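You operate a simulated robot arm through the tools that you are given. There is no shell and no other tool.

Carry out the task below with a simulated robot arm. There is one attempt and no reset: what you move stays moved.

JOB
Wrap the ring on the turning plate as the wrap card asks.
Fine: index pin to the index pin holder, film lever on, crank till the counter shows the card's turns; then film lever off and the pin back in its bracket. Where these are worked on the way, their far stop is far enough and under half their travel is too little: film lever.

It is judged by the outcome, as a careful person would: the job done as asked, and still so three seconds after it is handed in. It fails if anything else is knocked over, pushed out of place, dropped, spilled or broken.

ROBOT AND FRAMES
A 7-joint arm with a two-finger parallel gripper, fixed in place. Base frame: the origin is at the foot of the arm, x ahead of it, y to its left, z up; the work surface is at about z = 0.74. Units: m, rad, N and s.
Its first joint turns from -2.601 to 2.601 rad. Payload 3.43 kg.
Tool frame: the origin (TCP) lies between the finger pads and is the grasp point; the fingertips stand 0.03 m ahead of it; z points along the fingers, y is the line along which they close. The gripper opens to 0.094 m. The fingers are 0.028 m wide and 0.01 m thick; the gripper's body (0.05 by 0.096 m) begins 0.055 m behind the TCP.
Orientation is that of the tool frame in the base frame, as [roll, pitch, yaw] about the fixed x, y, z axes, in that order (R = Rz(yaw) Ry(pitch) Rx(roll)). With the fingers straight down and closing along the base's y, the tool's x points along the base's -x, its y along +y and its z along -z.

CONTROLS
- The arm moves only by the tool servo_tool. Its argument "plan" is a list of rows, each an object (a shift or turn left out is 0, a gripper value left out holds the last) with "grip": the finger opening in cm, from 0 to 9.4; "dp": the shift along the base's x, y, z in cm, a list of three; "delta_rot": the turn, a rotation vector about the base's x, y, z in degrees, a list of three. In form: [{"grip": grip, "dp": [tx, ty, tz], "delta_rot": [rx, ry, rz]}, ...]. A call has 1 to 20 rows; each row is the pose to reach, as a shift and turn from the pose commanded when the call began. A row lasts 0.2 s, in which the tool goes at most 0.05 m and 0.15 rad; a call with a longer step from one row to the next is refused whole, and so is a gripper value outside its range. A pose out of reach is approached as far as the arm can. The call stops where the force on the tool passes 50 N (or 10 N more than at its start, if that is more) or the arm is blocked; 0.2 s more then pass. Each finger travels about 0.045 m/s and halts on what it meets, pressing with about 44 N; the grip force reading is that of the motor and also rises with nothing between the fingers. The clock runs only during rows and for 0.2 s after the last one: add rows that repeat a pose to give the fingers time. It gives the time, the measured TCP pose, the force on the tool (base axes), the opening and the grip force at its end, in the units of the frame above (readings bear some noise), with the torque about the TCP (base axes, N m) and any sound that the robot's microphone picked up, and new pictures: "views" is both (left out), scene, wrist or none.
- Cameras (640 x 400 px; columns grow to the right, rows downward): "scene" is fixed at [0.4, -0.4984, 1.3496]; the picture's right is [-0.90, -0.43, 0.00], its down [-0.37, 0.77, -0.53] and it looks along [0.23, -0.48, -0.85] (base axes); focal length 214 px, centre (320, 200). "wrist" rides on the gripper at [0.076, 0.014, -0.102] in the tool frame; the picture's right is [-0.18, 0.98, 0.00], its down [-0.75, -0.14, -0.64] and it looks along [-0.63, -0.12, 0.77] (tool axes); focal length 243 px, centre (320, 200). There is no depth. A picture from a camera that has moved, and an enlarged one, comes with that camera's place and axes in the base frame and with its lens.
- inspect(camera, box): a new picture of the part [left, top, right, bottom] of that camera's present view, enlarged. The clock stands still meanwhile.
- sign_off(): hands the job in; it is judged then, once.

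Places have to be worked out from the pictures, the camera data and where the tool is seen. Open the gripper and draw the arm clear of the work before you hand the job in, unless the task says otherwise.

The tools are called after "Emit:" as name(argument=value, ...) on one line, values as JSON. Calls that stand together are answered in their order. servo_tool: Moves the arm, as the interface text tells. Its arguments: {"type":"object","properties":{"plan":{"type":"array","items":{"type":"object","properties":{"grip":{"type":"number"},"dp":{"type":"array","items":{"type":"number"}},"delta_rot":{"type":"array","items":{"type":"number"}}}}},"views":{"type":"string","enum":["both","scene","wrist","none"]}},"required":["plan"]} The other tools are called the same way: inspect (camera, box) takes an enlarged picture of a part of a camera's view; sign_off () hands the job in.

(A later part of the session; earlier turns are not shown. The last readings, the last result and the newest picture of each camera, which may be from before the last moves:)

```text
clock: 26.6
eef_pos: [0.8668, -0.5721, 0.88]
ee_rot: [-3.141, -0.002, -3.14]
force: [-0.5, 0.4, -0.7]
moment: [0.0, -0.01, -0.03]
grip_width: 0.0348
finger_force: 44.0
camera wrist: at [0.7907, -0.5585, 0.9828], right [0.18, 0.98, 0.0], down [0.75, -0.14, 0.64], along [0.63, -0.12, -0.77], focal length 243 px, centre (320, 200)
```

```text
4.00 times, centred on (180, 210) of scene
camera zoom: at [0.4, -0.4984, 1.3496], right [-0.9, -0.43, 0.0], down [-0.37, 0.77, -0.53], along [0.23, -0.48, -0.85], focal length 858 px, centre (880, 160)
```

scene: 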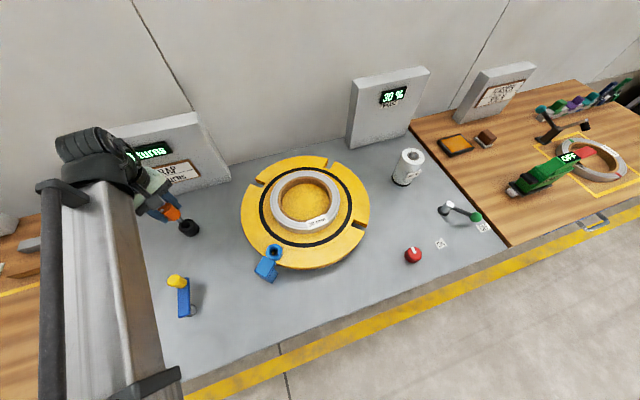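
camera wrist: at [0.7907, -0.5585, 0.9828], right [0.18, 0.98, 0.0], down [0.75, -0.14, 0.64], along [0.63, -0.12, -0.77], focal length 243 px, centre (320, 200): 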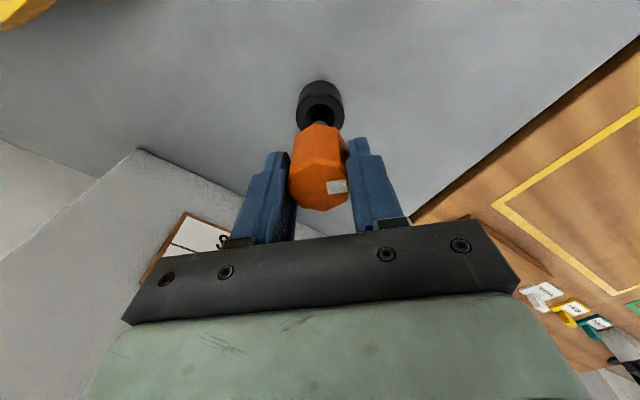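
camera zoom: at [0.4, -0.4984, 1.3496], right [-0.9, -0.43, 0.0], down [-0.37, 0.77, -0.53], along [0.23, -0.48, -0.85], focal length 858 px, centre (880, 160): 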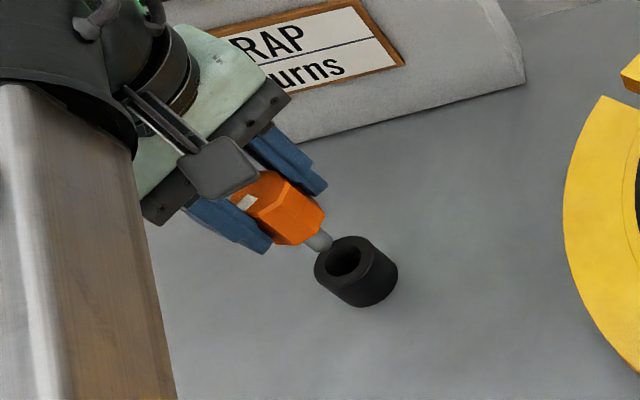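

Both views show the tip in line with the bore. I'll lower it in small steps into the holder.

Emit:
servo_tool(plan=[{"grip": 0, "dp": [0, 0, -0.6]}, {"grip": 0, "dp": [0, 0, -1.2]}, {"grip": 0, "dp": [0, 0, -1.8]}, {"grip": 0, "dp": [0, 0, -2.4]}, {"grip": 0, "dp": [0, 0, -3.0]}, {"grip": 0, "dp": [0, 0, -3.6]}, {"grip": 0, "dp": [0, 0, -4.2]}, {"grip": 0, "dp": [0, 0, -4.6]}], views="both")

Emit:
inspect(camera="wrist", box=[250, 60, 430, 220])

Emit:
inspect(camera="scene", box=[130, 160, 230, 260])

```text
clock: 28.4
eef_pos: [0.8695, -0.5741, 0.8337]
ee_rot: [3.141, 0.003, -3.141]
force: [11.7, 1.4, 3.3]
moment: [0.12, -0.68, -0.01]
grip_width: 0.035
finger_force: 44.0
camera wrist: at [0.7931, -0.559, 0.9366], right [0.18, 0.98, 0.0], down [0.75, -0.14, 0.64], along [0.63, -0.12, -0.77], focal length 243 px, centre (320, 200)
```

scene: 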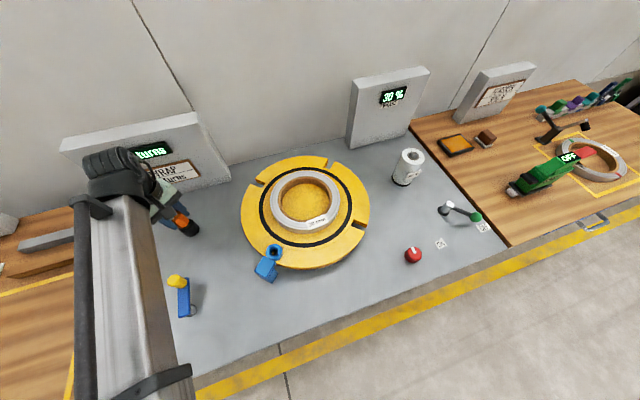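
wrist: 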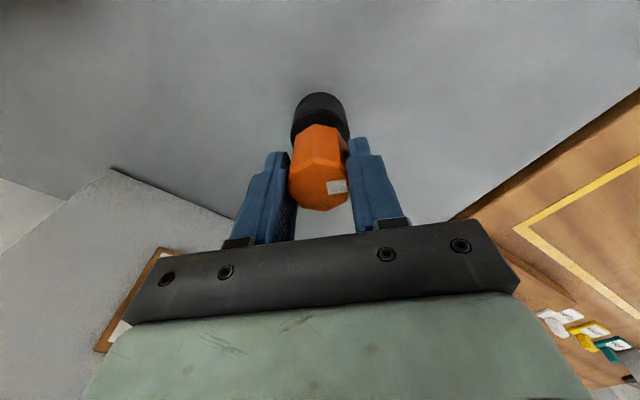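

```text
2.50 times, centred on (340, 140) of wrist
camera zoom: at [0.7931, -0.559, 0.9366], right [0.18, 0.98, 0.0], down [0.75, -0.14, 0.64], along [0.63, -0.12, -0.77], focal length 606 px, centre (270, 350)
```

zoom: 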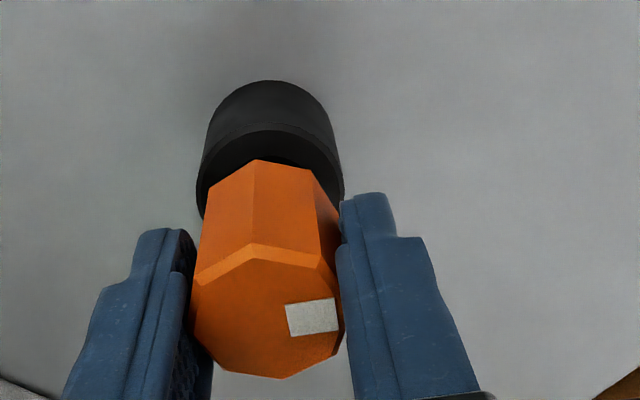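

```text
4.00 times, centred on (180, 210) of scene
camera zoom: at [0.4, -0.4984, 1.3496], right [-0.9, -0.43, 0.0], down [-0.37, 0.77, -0.53], along [0.23, -0.48, -0.85], focal length 858 px, centre (880, 160)
```

zoom: 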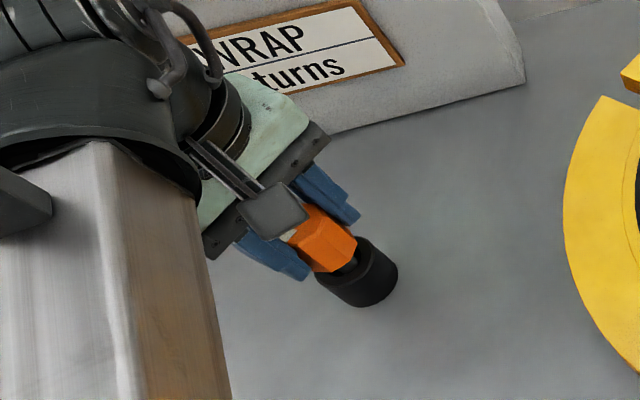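

The shaft is inside the bore; a +x force of ~12 N says the bore's funnel wants it ~2 mm further in +x. I'll shift by 2 mm and re-read the force.

Emit:
servo_tool(plan=[{"grip": 0, "dp": [0.1, -0.05, 0]}, {"grip": 0, "dp": [0.2, -0.1, 0]}, {"grip": 0, "dp": [0.2, -0.1, 0]}], views="none")

```text
clock: 29.2
eef_pos: [0.8688, -0.5731, 0.8348]
ee_rot: [3.14, 0.001, 3.141]
force: [6.1, 8.9, 1.5]
moment: [0.63, -0.4, -0.02]
grip_width: 0.0351
finger_force: 43.9
```

Emit:
servo_tool(plan=[{"grip": 0, "dp": [0.1, 0.1, 0]}, {"grip": 0, "dp": [0.2, 0.12, 0]}, {"grip": 0, "dp": [0.2, 0.12, 0]}], views="none")

```text
clock: 30.0
eef_pos: [0.8711, -0.5725, 0.8355]
ee_rot: [-3.14, 0.0, -3.14]
force: [0.7, 0.2, -0.6]
moment: [0.01, 0.0, 0.03]
grip_width: 0.0347
finger_force: 44.2
```

Forces are near zero now. Continue down to seat the head on the holder's rim.

Emit:
servo_tool(plan=[{"grip": 0, "dp": [0, 0, -0.3]}, {"grip": 0, "dp": [0, 0, -0.6]}, {"grip": 0, "dp": [0, 0, -0.6]}], views="both")

Emit:
inspect(camera="wrist", box=[250, 60, 430, 220])

Emit:
inspect(camera="scene", box=[130, 160, 230, 260])

```text
clock: 30.8
eef_pos: [0.8711, -0.5728, 0.8278]
ee_rot: [-3.14, 0.0, 3.141]
force: [0.4, -0.1, -1.2]
moment: [0.0, 0.01, -0.01]
grip_width: 0.0349
finger_force: 44.2
camera wrist: at [0.7953, -0.5587, 0.9311], right [0.18, 0.98, 0.0], down [0.75, -0.14, 0.64], along [0.63, -0.12, -0.77], focal length 243 px, centre (320, 200)
```

scene: 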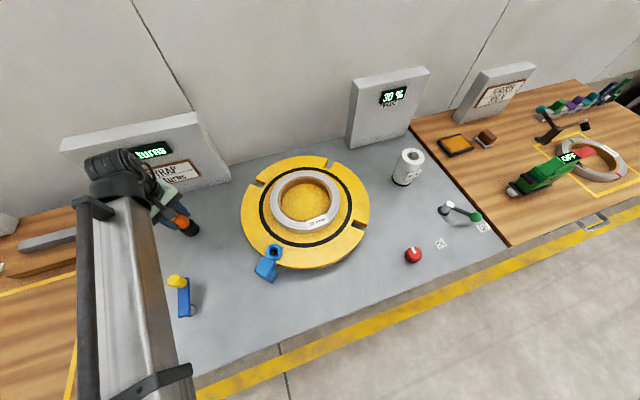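
wrist: 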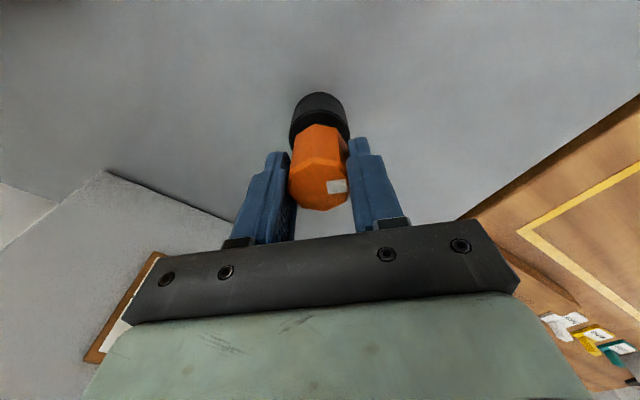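

```text
2.50 times, centred on (340, 140) of wrist
camera zoom: at [0.7953, -0.5587, 0.9311], right [0.18, 0.98, 0.0], down [0.75, -0.14, 0.64], along [0.63, -0.12, -0.77], focal length 606 px, centre (270, 350)
```

zoom: 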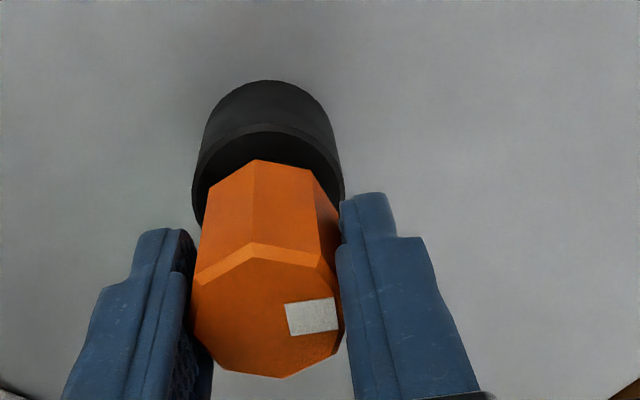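

```text
4.00 times, centred on (180, 210) of scene
camera zoom: at [0.4, -0.4984, 1.3496], right [-0.9, -0.43, 0.0], down [-0.37, 0.77, -0.53], along [0.23, -0.48, -0.85], focal length 858 px, centre (880, 160)
```

zoom: 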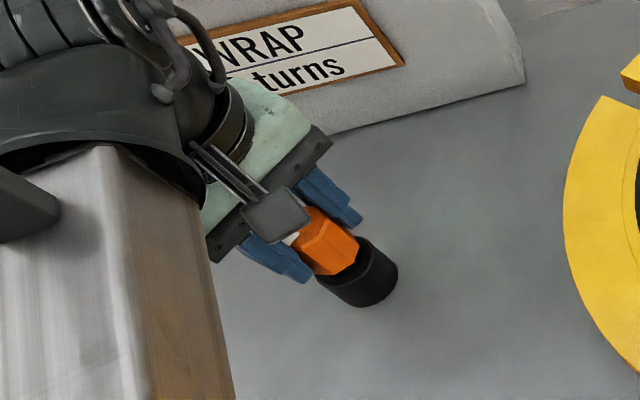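

Still free. A few more millimetres down until the head touches the rim.

Emit:
servo_tool(plan=[{"grip": 0, "dp": [0, 0, -0.2]}, {"grip": 0, "dp": [0, 0, -0.4]}, {"grip": 0, "dp": [0, 0, -0.4]}], views="none")

```text
clock: 31.6
eef_pos: [0.8713, -0.5722, 0.8238]
ee_rot: [3.141, -0.002, -3.141]
force: [0.3, 1.3, -1.3]
moment: [0.01, 0.0, 0.01]
grip_width: 0.0348
finger_force: 43.7
```

Emit:
inspect(camera="wrist", box=[250, 60, 430, 220])

Emit:
inspect(camera="scene", box=[155, 190, 215, 250])

```text
2.50 times, centred on (340, 140) of wrist
camera zoom: at [0.7958, -0.5587, 0.9267], right [0.18, 0.98, 0.0], down [0.75, -0.14, 0.64], along [0.63, -0.12, -0.77], focal length 606 px, centre (270, 350)
```

zoom: 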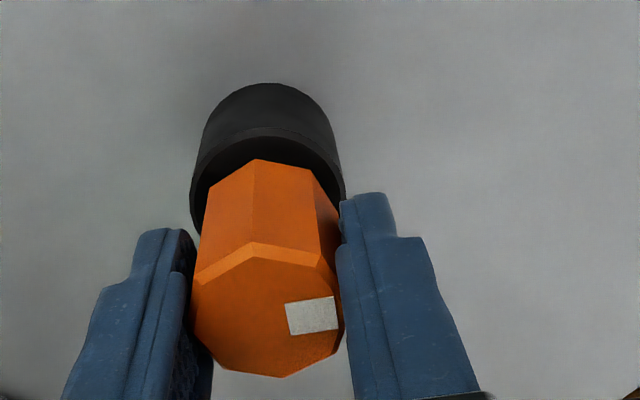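

```text
6.67 times, centred on (185, 220) of scene
camera zoom: at [0.4, -0.4984, 1.3496], right [-0.9, -0.43, 0.0], down [-0.37, 0.77, -0.53], along [0.23, -0.48, -0.85], focal length 1430 px, centre (1220, 67)
```

zoom: 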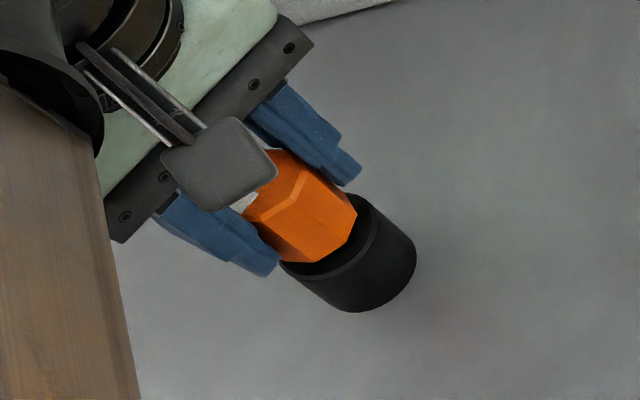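

Emit:
servo_tool(plan=[{"grip": 0, "dp": [0, 0, -0.2]}, {"grip": 0, "dp": [0, 0, -0.4]}, {"grip": 0, "dp": [0, 0, -0.4]}], views="none")

```text
clock: 32.4
eef_pos: [0.872, -0.5721, 0.8207]
ee_rot: [-3.141, 0.0, -3.141]
force: [-0.4, 0.1, -1.7]
moment: [0.01, -0.03, 0.0]
grip_width: 0.0347
finger_force: 43.7
```

Emit:
servo_tool(plan=[{"grip": 0, "dp": [0, 0, -0.2]}, {"grip": 0, "dp": [0, 0, -0.4]}, {"grip": 0, "dp": [0, 0, -0.4]}], views="both")

Emit:
inspect(camera="wrist", box=[250, 60, 430, 220])

Emit:
inspect(camera="scene", box=[155, 190, 215, 250])

```text
clock: 33.2
eef_pos: [0.8717, -0.5721, 0.8165]
ee_rot: [-3.14, 0.002, 3.141]
force: [1.8, -3.1, 9.8]
moment: [-0.16, 0.14, 0.06]
grip_width: 0.0348
finger_force: 44.6
camera wrist: at [0.795, -0.5583, 0.919], right [0.18, 0.98, 0.0], down [0.75, -0.14, 0.64], along [0.63, -0.12, -0.77], focal length 243 px, centre (320, 200)
```

scene: 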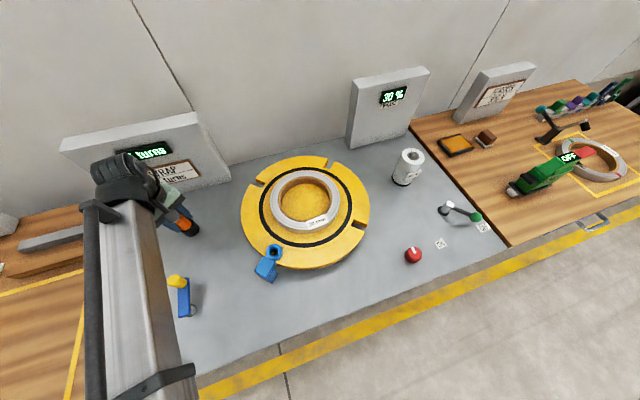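
wrist: 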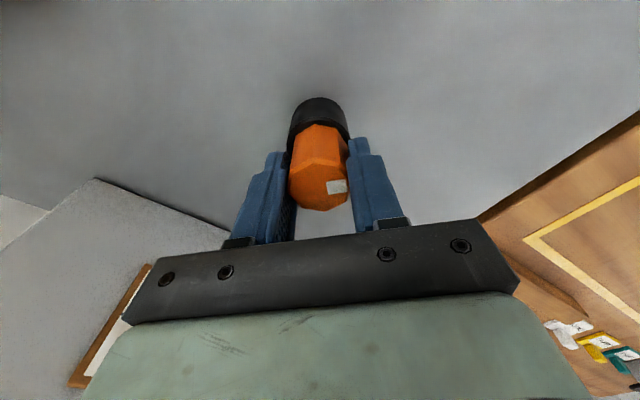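

```text
2.50 times, centred on (340, 140) of wrist
camera zoom: at [0.795, -0.5583, 0.919], right [0.18, 0.98, 0.0], down [0.75, -0.14, 0.64], along [0.63, -0.12, -0.77], focal length 606 px, centre (270, 350)
```

zoom: 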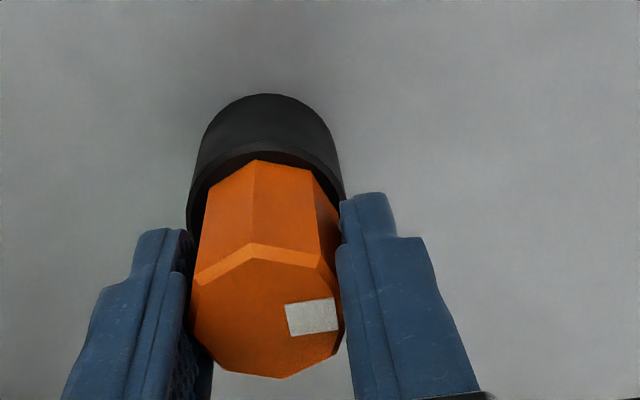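

```text
6.67 times, centred on (185, 220) of scene
camera zoom: at [0.4, -0.4984, 1.3496], right [-0.9, -0.43, 0.0], down [-0.37, 0.77, -0.53], along [0.23, -0.48, -0.85], focal length 1430 px, centre (1220, 67)
```

zoom: 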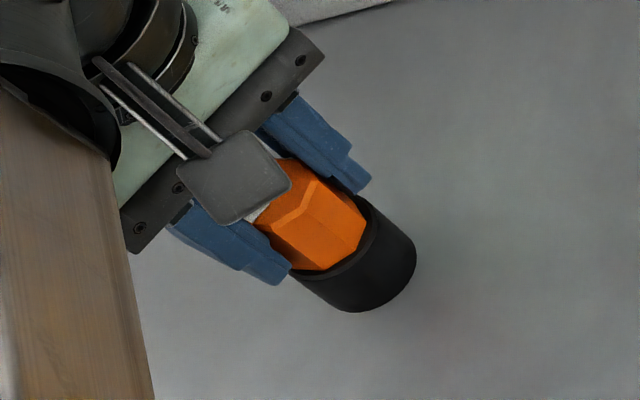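

Contact at ~10 N upward: the pin is down on the holder. I'll release it and look.

Emit:
servo_tool(plan=[{"grip": 5.5, "dp": [0, 0, 0.1]}, {"grip": 5.5, "dp": [0, 0, 0.1]}, {"grip": 6.5, "dp": [0, 0, 0.1]}, {"grip": 6.5, "dp": [0, 0, 0.1]}], views="wrist")

Emit:
inspect(camera="wrist", box=[250, 60, 430, 220])

Emit:
inspect(camera="scene", box=[155, 190, 215, 250])

```text
clock: 34.2
eef_pos: [0.8721, -0.5727, 0.8172]
ee_rot: [3.141, -0.002, -3.141]
force: [0.0, 0.2, -1.0]
moment: [0.06, -0.01, -0.01]
grip_width: 0.065
finger_force: 0.1
camera wrist: at [0.7953, -0.5583, 0.9196], right [0.18, 0.98, 0.0], down [0.75, -0.14, 0.64], along [0.63, -0.12, -0.77], focal length 243 px, centre (320, 200)
```

wrist: 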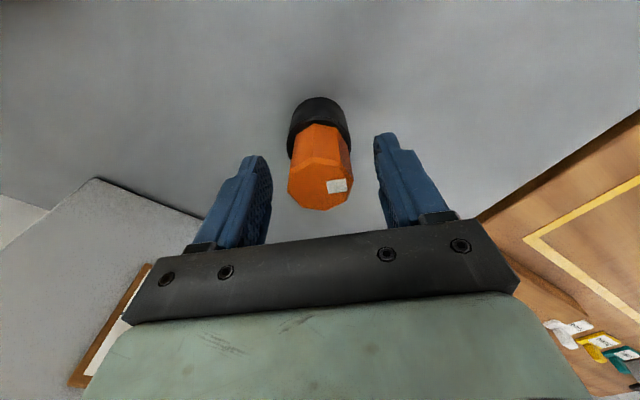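

```text
2.50 times, centred on (340, 140) of wrist
camera zoom: at [0.7953, -0.5583, 0.9196], right [0.18, 0.98, 0.0], down [0.75, -0.14, 0.64], along [0.63, -0.12, -0.77], focal length 606 px, centre (270, 350)
```

zoom: 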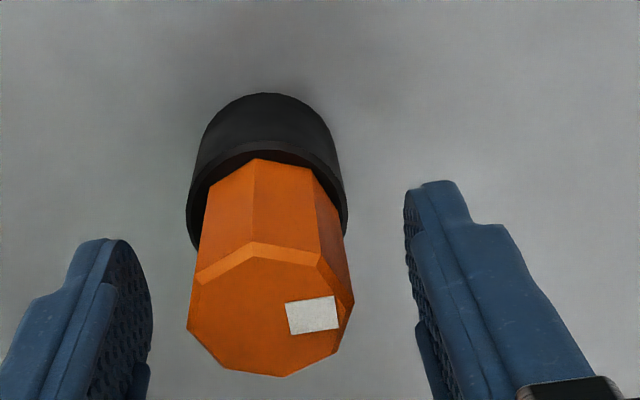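

```text
6.67 times, centred on (185, 220) of scene
camera zoom: at [0.4, -0.4984, 1.3496], right [-0.9, -0.43, 0.0], down [-0.37, 0.77, -0.53], along [0.23, -0.48, -0.85], focal length 1430 px, centre (1220, 67)
```

zoom: 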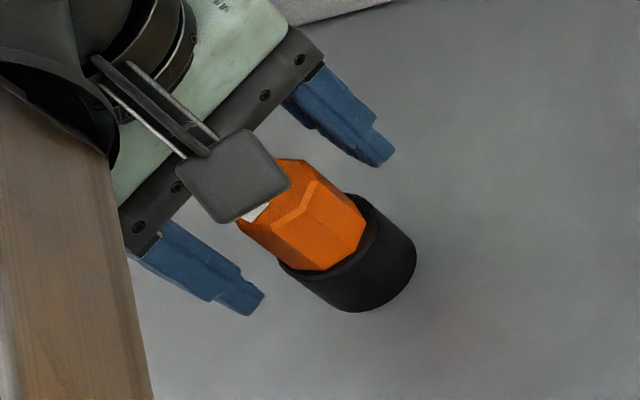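

The pin stands seated in the holder. I'll retreat straight up and then travel to a viewpoint above the film lever.

Emit:
servo_tool(plan=[{"grip": 7, "dp": [0, 0, 4.5]}, {"dp": [0, 0, 9]}, {"dp": [0, 0, 13.5]}, {"dp": [0, 0, 18]}, {"dp": [-4.2, -2.1, 19]}, {"dp": [-8.6, -4.2, 20]}, {"dp": [-13, -6.3, 20]}, {"dp": [-17.4, -8.5, 20]}, {"dp": [-21.8, -10.7, 20]}, {"dp": [-26.2, -12.9, 20]}, {"dp": [-30.6, -15.1, 20]}, {"dp": [-35, -17.3, 20]}, {"dp": [-39.4, -19.5, 20]}, {"dp": [-43.8, -21.7, 20]}, {"dp": [-48.2, -23.9, 20]}, {"dp": [-52.6, -26.1, 20]}, {"dp": [-57, -28.3, 20]}, {"dp": [-61.4, -30.5, 20]}, {"dp": [-65.8, -32.7, 20]}, {"dp": [-70, -34.8, 20]}], views="both")

```text
clock: 38.4
eef_pos: [0.1717, -0.9207, 1.0183]
ee_rot: [-3.141, 0.0, 3.141]
force: [0.3, -0.4, -0.3]
moment: [-0.02, 0.0, -0.03]
grip_width: 0.0699
finger_force: 0.1
camera wrist: at [0.096, -0.9057, 1.1201], right [0.18, 0.98, 0.0], down [0.75, -0.14, 0.64], along [0.63, -0.12, -0.77], focal length 243 px, centre (320, 200)
```

scene: 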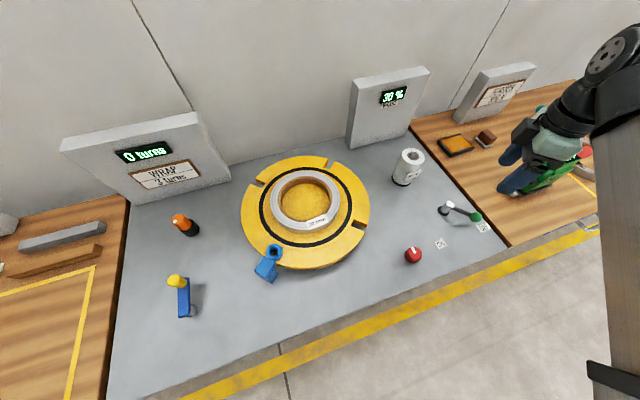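
wrist: 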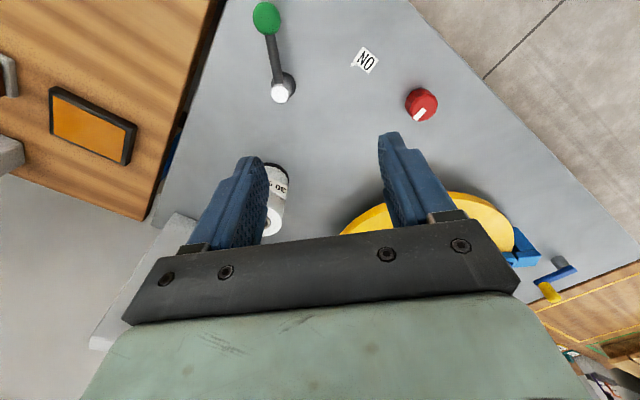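

The lever is well visible in the wrist camera. I'll enlarge it to get its pivot and handle positions.

Emit:
inspect(camera="wrist", box=[220, 0, 400, 112])

Emit:
inspect(camera="scene", box=[400, 170, 520, 270])

Emit:
inspect(camera="scene", box=[150, 190, 220, 260])

```text
3.56 times, centred on (310, 56) of wrist
camera zoom: at [0.096, -0.9057, 1.1201], right [0.18, 0.98, 0.0], down [0.75, -0.14, 0.64], along [0.63, -0.12, -0.77], focal length 863 px, centre (356, 712)
```

zoom: 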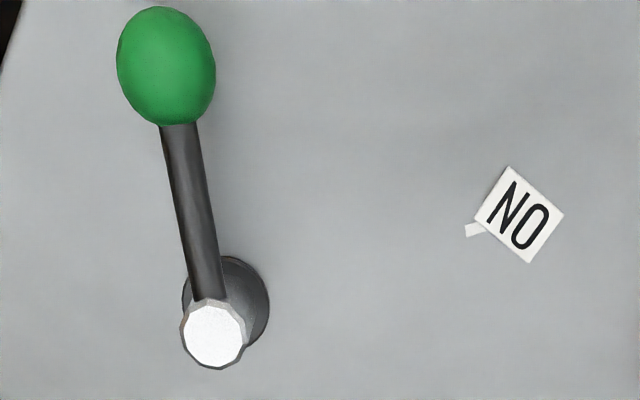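

```text
4.00 times, centred on (460, 220) of scene
camera zoom: at [0.4, -0.4984, 1.3496], right [-0.9, -0.43, 0.0], down [-0.37, 0.77, -0.53], along [0.23, -0.48, -0.85], focal length 858 px, centre (-240, 120)
```

zoom: 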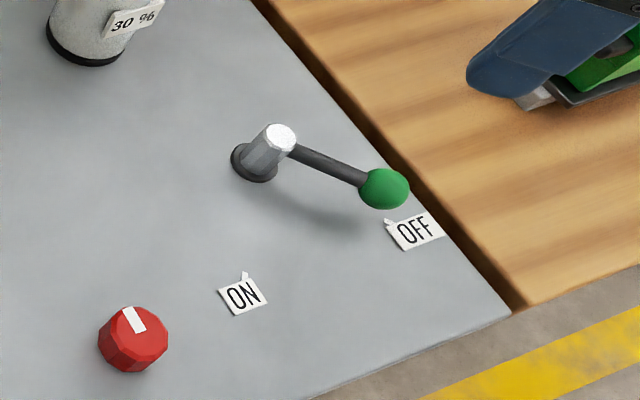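

```text
5.71 times, centred on (185, 225) of scene
camera zoom: at [0.4, -0.4984, 1.3496], right [-0.9, -0.43, 0.0], down [-0.37, 0.77, -0.53], along [0.23, -0.48, -0.85], focal length 1226 px, centre (1091, 57)
```

zoom: 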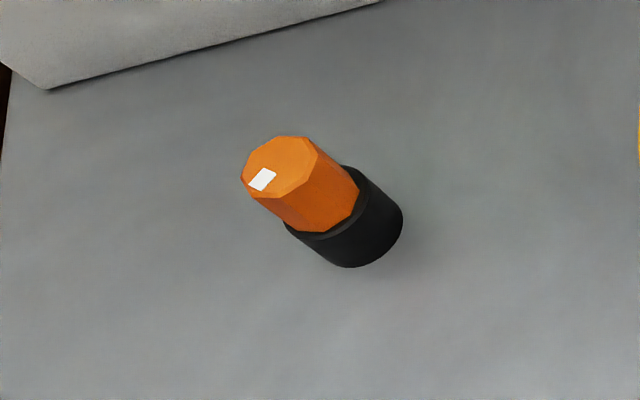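

Post top at [0.184,-0.976,0.783], green ball at [0.105,-0.969,0.777] (≈3 cm dia). I'll close the fingers and come down beside the ball on its −y side, pausing with the tips just above ball height.

Emit:
servo_tool(plan=[{"grip": 0, "dp": [-2.5, -3, -2]}, {"grip": 0, "dp": [-5, -6.2, -4]}, {"grip": 0, "dp": [-6.9, -9.4, -6]}, {"grip": 0, "dp": [-6.9, -9.4, -10.5]}, {"grip": 0, "dp": [-6.9, -9.4, -15]}, {"grip": 0, "dp": [-6.9, -9.4, -18]}, {"grip": 0, "dp": [-6.9, -9.4, -18]}], views="both")

Emit:
inspect(camera="wrist", box=[240, 60, 440, 220])

Emit:
inspect(camera="scene", box=[400, 150, 540, 270])

```text
clock: 40.0
eef_pos: [0.1016, -1.0139, 0.8374]
ee_rot: [-3.14, 0.001, -3.141]
force: [-0.7, -0.3, 0.7]
moment: [-0.01, -0.03, 0.02]
grip_width: 0.0
finger_force: 32.6
camera wrist: at [0.0259, -0.9993, 0.9397], right [0.18, 0.98, 0.0], down [0.75, -0.14, 0.64], along [0.63, -0.12, -0.77], focal length 243 px, centre (320, 200)
```

scene: 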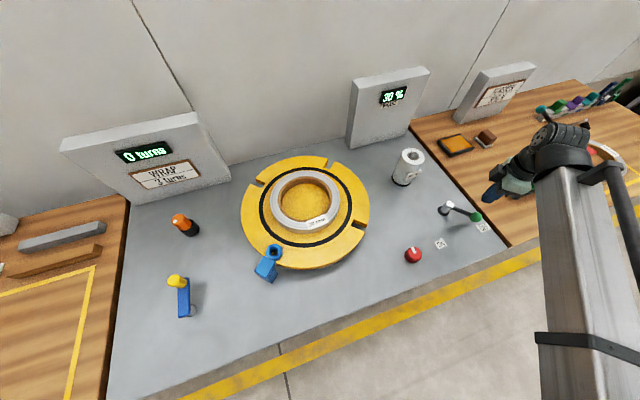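
wrist: 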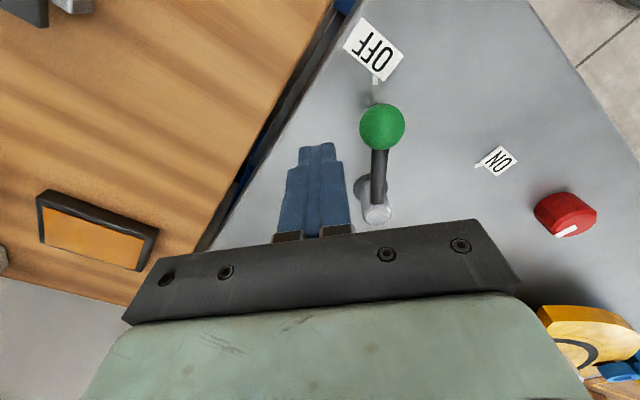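

```text
2.50 times, centred on (340, 140) of wrist
camera zoom: at [0.0259, -0.9993, 0.9397], right [0.18, 0.98, 0.0], down [0.75, -0.14, 0.64], along [0.63, -0.12, -0.77], focal length 606 px, centre (270, 350)
```

zoom: 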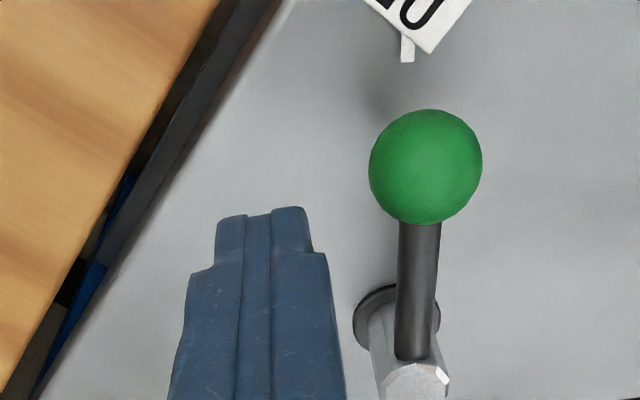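

```text
3.33 times, centred on (470, 210) of scene
camera zoom: at [0.4, -0.4984, 1.3496], right [-0.9, -0.43, 0.0], down [-0.37, 0.77, -0.53], along [0.23, -0.48, -0.85], focal length 715 px, centre (-180, 167)
```

zoom: 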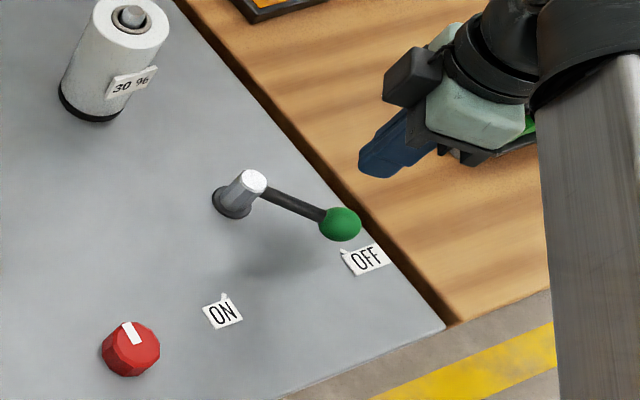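

Ball confirmed at ≈[0.104,-0.969]. I'll lower beside it to tip z≈0.762 and start pushing it around the arc toward ON.

Emit:
servo_tool(plan=[{"grip": 0, "dp": [0, 0, -2.5]}, {"grip": 0, "dp": [0, 0, -4.5]}, {"grip": 0, "dp": [0, 0.9, -4.5]}, {"grip": 0, "dp": [0, 1.8, -4.5]}, {"grip": 0, "dp": [-0.15, 2.8, -4.5]}, {"grip": 0, "dp": [-0.25, 3.9, -4.5]}, {"grip": 0, "dp": [-0.15, 5, -4.5]}, {"grip": 0, "dp": [0.06, 6.1, -4.5]}, {"grip": 0, "dp": [0.06, 6.1, -4.5]}], views="both")

```text
clock: 42.0
eef_pos: [0.1006, -0.9542, 0.7926]
ee_rot: [3.14, -0.001, -3.141]
force: [0.4, -0.6, 0.2]
moment: [-0.04, 0.01, 0.0]
grip_width: 0.0
finger_force: 33.2
camera wrist: at [0.0259, -0.9392, 0.8946], right [0.18, 0.98, 0.0], down [0.75, -0.14, 0.64], along [0.63, -0.12, -0.77], focal length 243 px, centre (320, 200)
```

scene: 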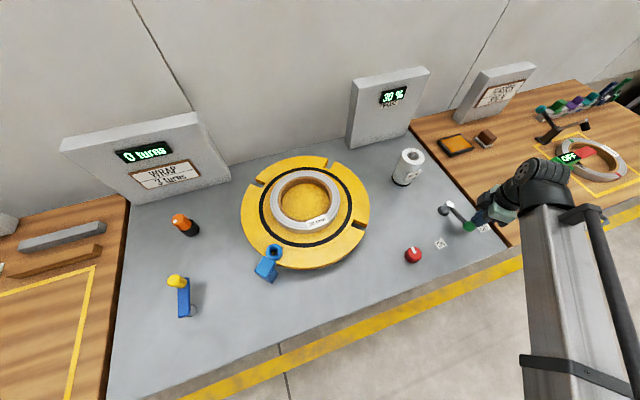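
wrist: 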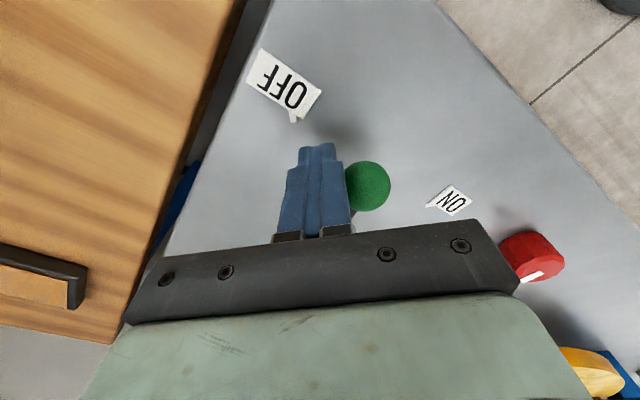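

The lever is following. Continue around the arc toward the ON stop.

Emit:
servo_tool(plan=[{"grip": 0, "dp": [0.4, 1.0, 0]}, {"grip": 0, "dp": [0.87, 2.0, 0]}, {"grip": 0, "dp": [1.5, 2.9, 0]}, {"grip": 0, "dp": [2.24, 3.75, 0]}, {"grip": 0, "dp": [3.1, 4.45, 0]}, {"grip": 0, "dp": [4.0, 5.05, 0]}, {"grip": 0, "dp": [4.6, 5.4, 0]}, {"grip": 0, "dp": [4.6, 5.4, 0]}], views="both")

Emit:
inspect(camera="wrist", box=[240, 80, 480, 240])

Emit:
inspect(camera="scene", box=[400, 150, 540, 270])

```text
clock: 43.8
eef_pos: [0.1471, -0.8986, 0.7918]
ee_rot: [-3.14, -0.003, 3.141]
force: [-10.0, -1.9, -1.2]
moment: [-0.18, 0.24, -0.05]
grip_width: 0.0
finger_force: 33.1
camera wrist: at [0.0715, -0.8849, 0.8954], right [0.18, 0.98, 0.0], down [0.75, -0.14, 0.64], along [0.63, -0.12, -0.77], focal length 243 px, centre (320, 200)
```

scene: 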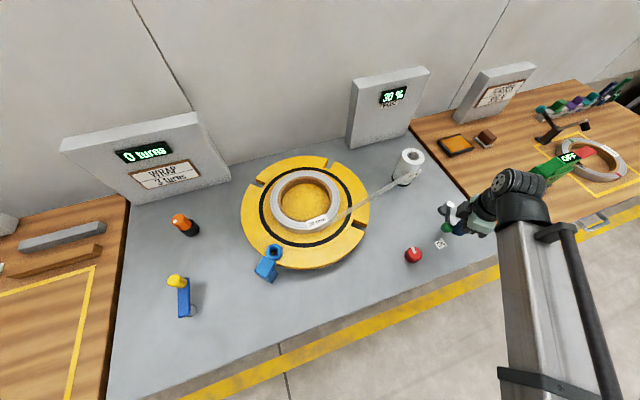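
wrist: 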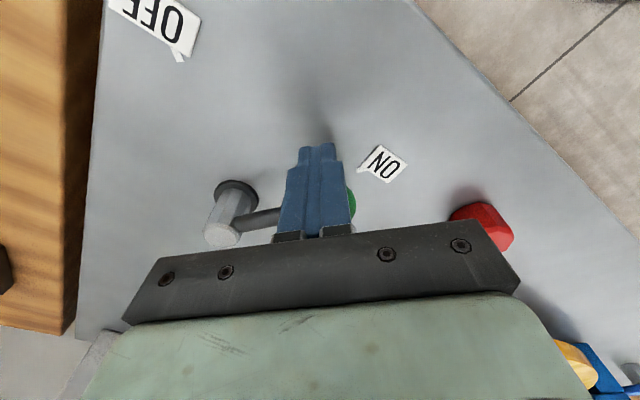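

```text
2.50 times, centred on (360, 160) of wrist
camera zoom: at [0.0715, -0.8849, 0.8954], right [0.18, 0.98, 0.0], down [0.75, -0.14, 0.64], along [0.63, -0.12, -0.77], focal length 606 px, centre (220, 300)
```

zoom: 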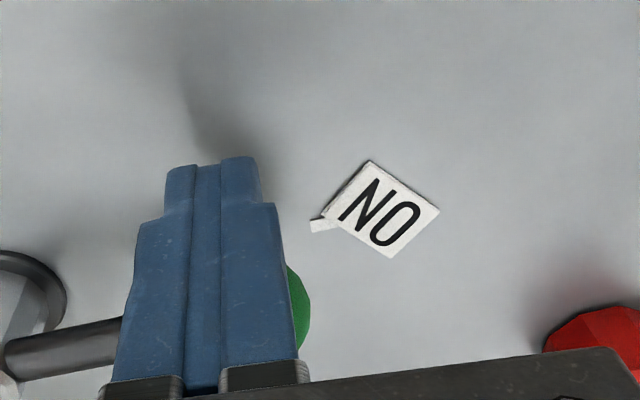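

```text
3.33 times, centred on (470, 210) of scene
camera zoom: at [0.4, -0.4984, 1.3496], right [-0.9, -0.43, 0.0], down [-0.37, 0.77, -0.53], along [0.23, -0.48, -0.85], focal length 715 px, centre (-180, 167)
```

zoom: 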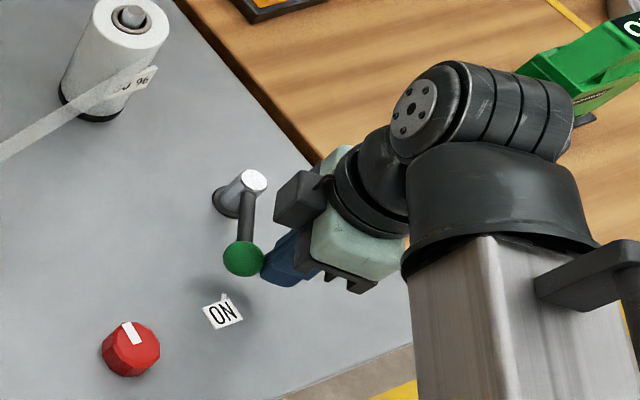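

The film web now spans from roll to ring and the lever is at its ON stop (10 N reaction). I'll back away from the ball, rise clear, and head to the crank.

Emit:
servo_tool(plan=[{"grip": 0, "dp": [-1.2, 0, 0]}, {"grip": 0, "dp": [-2.5, 0, 0]}, {"grip": 0, "dp": [-3, 0, 4]}, {"grip": 0, "dp": [-3, 1, 8.5]}, {"grip": 0, "dp": [-3, 2, 13]}, {"grip": 0, "dp": [-2, 4, 17.5]}, {"grip": 0, "dp": [0, 6, 21]}, {"grip": 0, "dp": [3, 9, 23]}, {"grip": 0, "dp": [6, 12, 23]}], views="both")

Emit:
inspect(camera="scene", box=[220, 130, 480, 280])

```text
refused: row 6 steps farther than a row can; nothing moved
```

```text
2.46 times, centred on (350, 205) of scene
camera zoom: at [0.4, -0.4984, 1.3496], right [-0.9, -0.43, 0.0], down [-0.37, 0.77, -0.53], along [0.23, -0.48, -0.85], focal length 528 px, centre (246, 188)
```

zoom: 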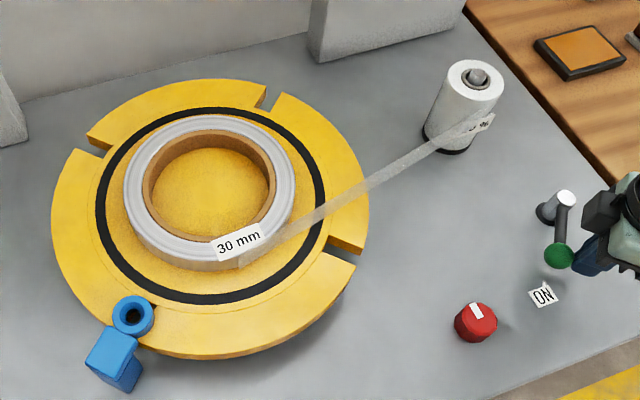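

One row was slightly too long; re-plan with shorter steps. The film leaves the ring on its near side, so the plate should turn clockwise seen from above to wind.

Emit:
servo_tool(plan=[{"grip": 0, "dp": [-1.2, 0, 0]}, {"grip": 0, "dp": [-2.5, 0, 0]}, {"grip": 0, "dp": [-3, 0, 4]}, {"grip": 0, "dp": [-3, 1, 8]}, {"grip": 0, "dp": [-3, 2, 12]}, {"grip": 0, "dp": [-2, 4, 16]}, {"grip": 0, "dp": [0, 6, 19]}, {"grip": 0, "dp": [3, 9, 21]}, {"grip": 0, "dp": [6, 12, 23]}], views="scene")

Emit:
inspect(camera="scene", box=[220, 130, 480, 280])

```text
clock: 45.8
eef_pos: [0.2092, -0.7797, 1.0237]
ee_rot: [-3.14, 0.001, 3.141]
force: [-1.1, -0.4, 0.2]
moment: [0.0, -0.02, -0.03]
grip_width: 0.0
finger_force: 32.7
```

scene: 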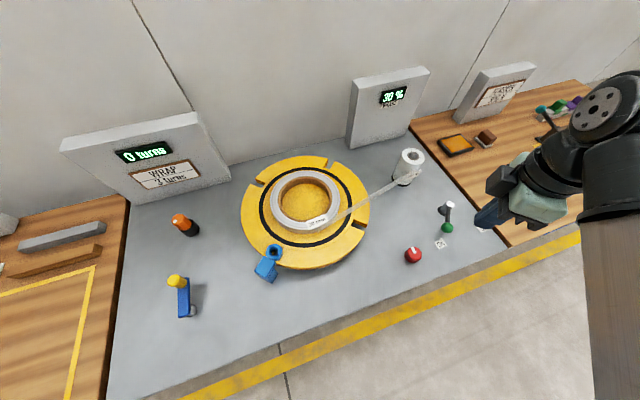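

```text
2.46 times, centred on (350, 205) of scene
camera zoom: at [0.4, -0.4984, 1.3496], right [-0.9, -0.43, 0.0], down [-0.37, 0.77, -0.53], along [0.23, -0.48, -0.85], focal length 528 px, centre (246, 188)
```

zoom: 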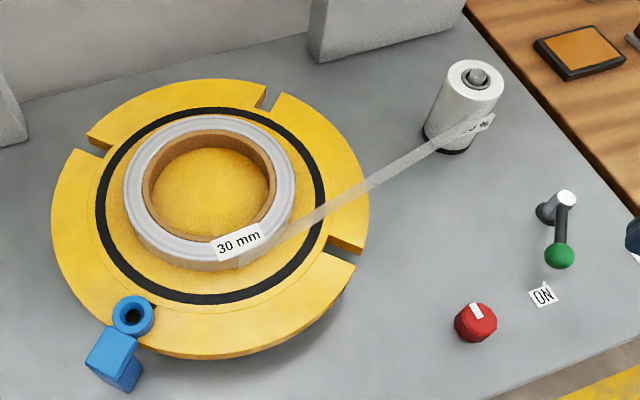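

Lever stays ON. Now go to a viewpoint above the crank.

Emit:
servo_tool(plan=[{"grip": 5, "dp": [3.7, 2.9, 0]}, {"dp": [7.4, 5.8, 0]}, {"dp": [11.1, 8.7, 0]}, {"dp": [14.8, 11.6, 0]}, {"dp": [18.5, 14.5, 0]}, {"dp": [22.2, 17.4, 0]}, {"dp": [25.9, 20.3, 0]}, {"dp": [29.6, 23.2, 0]}, {"dp": [33.3, 26.1, 0]}, {"dp": [37, 29, 0]}, {"dp": [40.7, 31.9, 0]}, {"dp": [44, 34, -2]}, {"dp": [46, 35, -4]}, {"dp": [46, 35, -4]}], views="both")

Emit:
inspect(camera="wrist", box=[220, 0, 480, 180])

```text
clock: 48.8
eef_pos: [0.67, -0.4283, 0.9826]
ee_rot: [3.141, -0.001, 3.141]
force: [0.3, 0.0, 0.5]
moment: [-0.02, -0.01, -0.01]
grip_width: 0.0498
finger_force: 0.0
camera wrist: at [0.5942, -0.4146, 1.0839], right [0.18, 0.98, 0.0], down [0.75, -0.14, 0.64], along [0.63, -0.12, -0.77], focal length 243 px, centre (320, 200)
```

scene: 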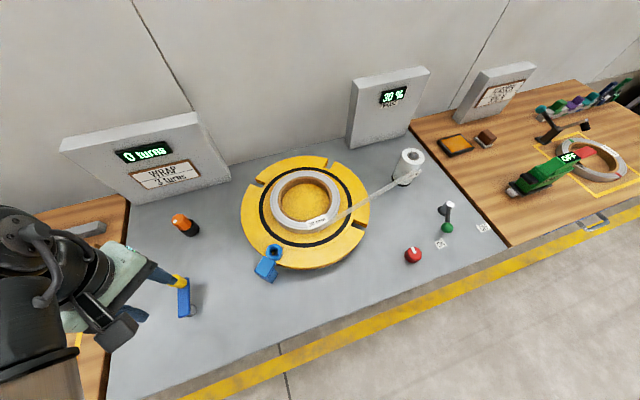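
wrist: 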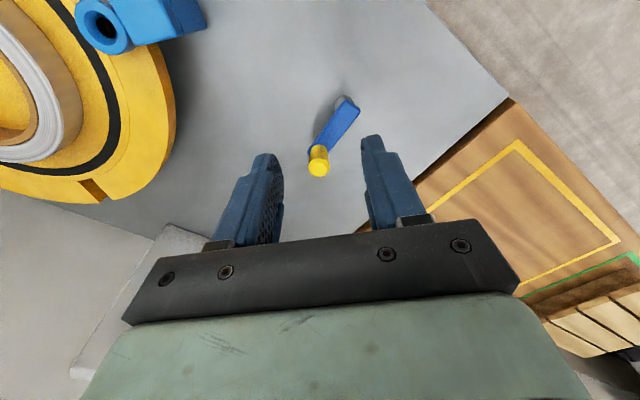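

```text
2.22 times, centred on (350, 90) of wrist
camera zoom: at [0.5942, -0.4146, 1.0839], right [0.18, 0.98, 0.0], down [0.75, -0.14, 0.64], along [0.63, -0.12, -0.77], focal length 539 px, centre (253, 444)
```

zoom: 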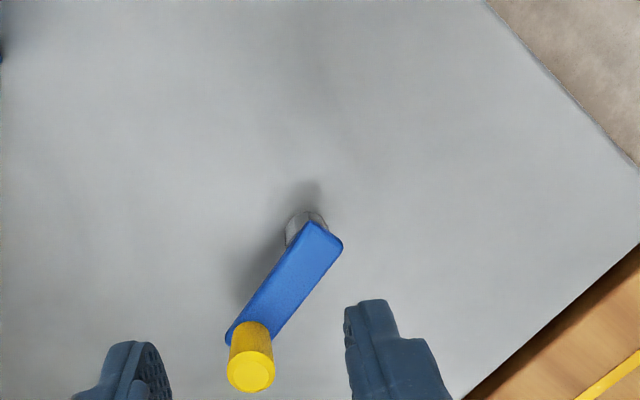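

Crank: knob top ≈[0.756,-0.446,0.824], pivot ≈[0.7075,-0.4005], arm radius ≈6.7 cm. I'll move over the knob with the fingers open 5 cm and look.

Emit:
servo_tool(plan=[{"grip": 6, "dp": [3, -0.6, 0]}, {"dp": [6, -1.2, -2]}, {"dp": [8.7, -1.7, -5]}, {"dp": [8.7, -1.7, -9]}, {"dp": [8.7, -1.7, -11.5]}, {"dp": [8.7, -1.7, -11.5]}], views="both")

Emit:
inspect(camera="wrist", box=[220, 60, 440, 220])

Emit:
inspect(camera="scene", box=[110, 230, 250, 350])

```text
clock: 50.2
eef_pos: [0.7573, -0.4462, 0.8676]
ee_rot: [-3.142, 0.001, -3.142]
force: [0.2, 0.6, 0.1]
moment: [0.02, 0.04, 0.01]
grip_width: 0.0601
finger_force: 0.2
camera wrist: at [0.6812, -0.4325, 0.9697], right [0.18, 0.98, 0.0], down [0.75, -0.14, 0.64], along [0.63, -0.12, -0.77], focal length 243 px, centre (320, 200)
```

scene: 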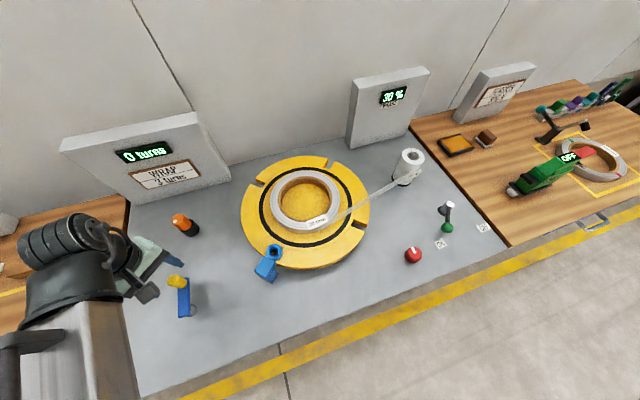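
wrist: 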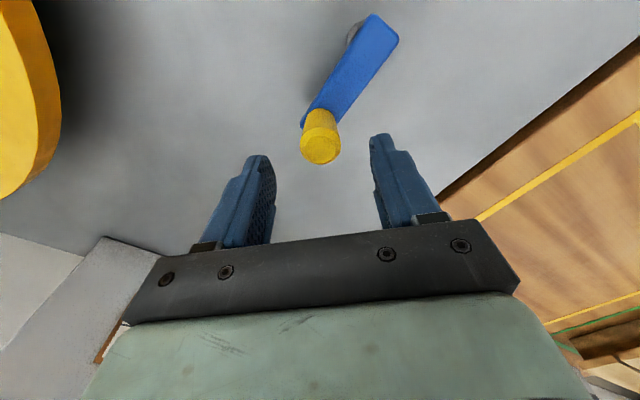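

```text
2.50 times, centred on (330, 140) of wrist
camera zoom: at [0.6812, -0.4325, 0.9697], right [0.18, 0.98, 0.0], down [0.75, -0.14, 0.64], along [0.63, -0.12, -0.77], focal length 606 px, centre (295, 350)
```

zoom: 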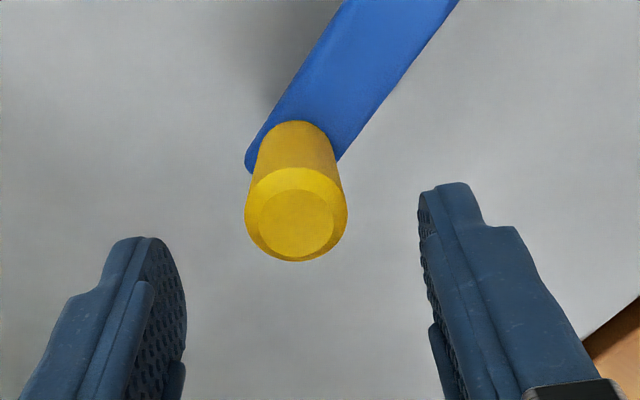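

```text
3.33 times, centred on (180, 290) of scene
camera zoom: at [0.4, -0.4984, 1.3496], right [-0.9, -0.43, 0.0], down [-0.37, 0.77, -0.53], along [0.23, -0.48, -0.85], focal length 715 px, centre (787, -100)
```

zoom: 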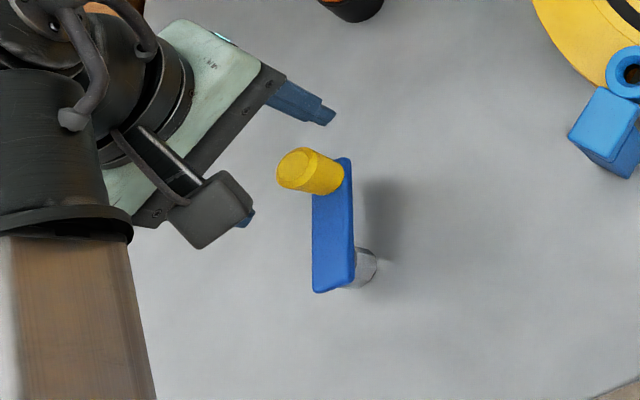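

Knob is directly under the TCP, top z≈0.825, bar top ≈0.791. Descend to TCP 0.829 (tips 0.799) and grip the knob.

Emit:
servo_tool(plan=[{"dp": [0, 0, -2]}, {"dp": [0, 0, -3.85]}, {"dp": [0, 0, -3.85]}, {"grip": 0, "dp": [0, 0, -3.85]}, {"grip": 0, "dp": [0, 0, -3.85]}, {"grip": 0, "dp": [0, 0, -3.85]}, {"grip": 0, "dp": [0, 0, -3.85]}, {"grip": 0, "dp": [0, 0, -3.85]}], views="both")

```text
clock: 52.0
eef_pos: [0.7574, -0.4459, 0.829]
ee_rot: [-3.14, 0.001, 3.141]
force: [1.3, -9.4, 0.6]
moment: [-0.16, 0.01, 0.22]
grip_width: 0.0267
finger_force: 45.2
camera wrist: at [0.6812, -0.4321, 0.9309], right [0.18, 0.98, 0.0], down [0.75, -0.14, 0.64], along [0.63, -0.12, -0.77], focal length 243 px, centre (320, 200)
```

scene: 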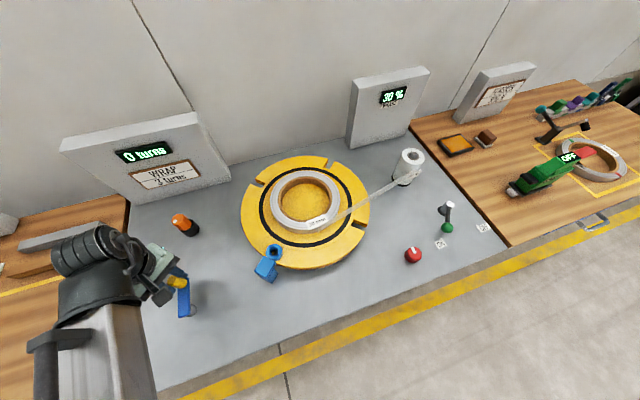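
wrist: 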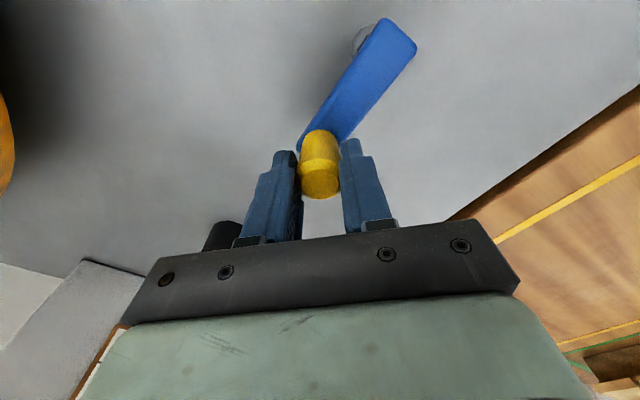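

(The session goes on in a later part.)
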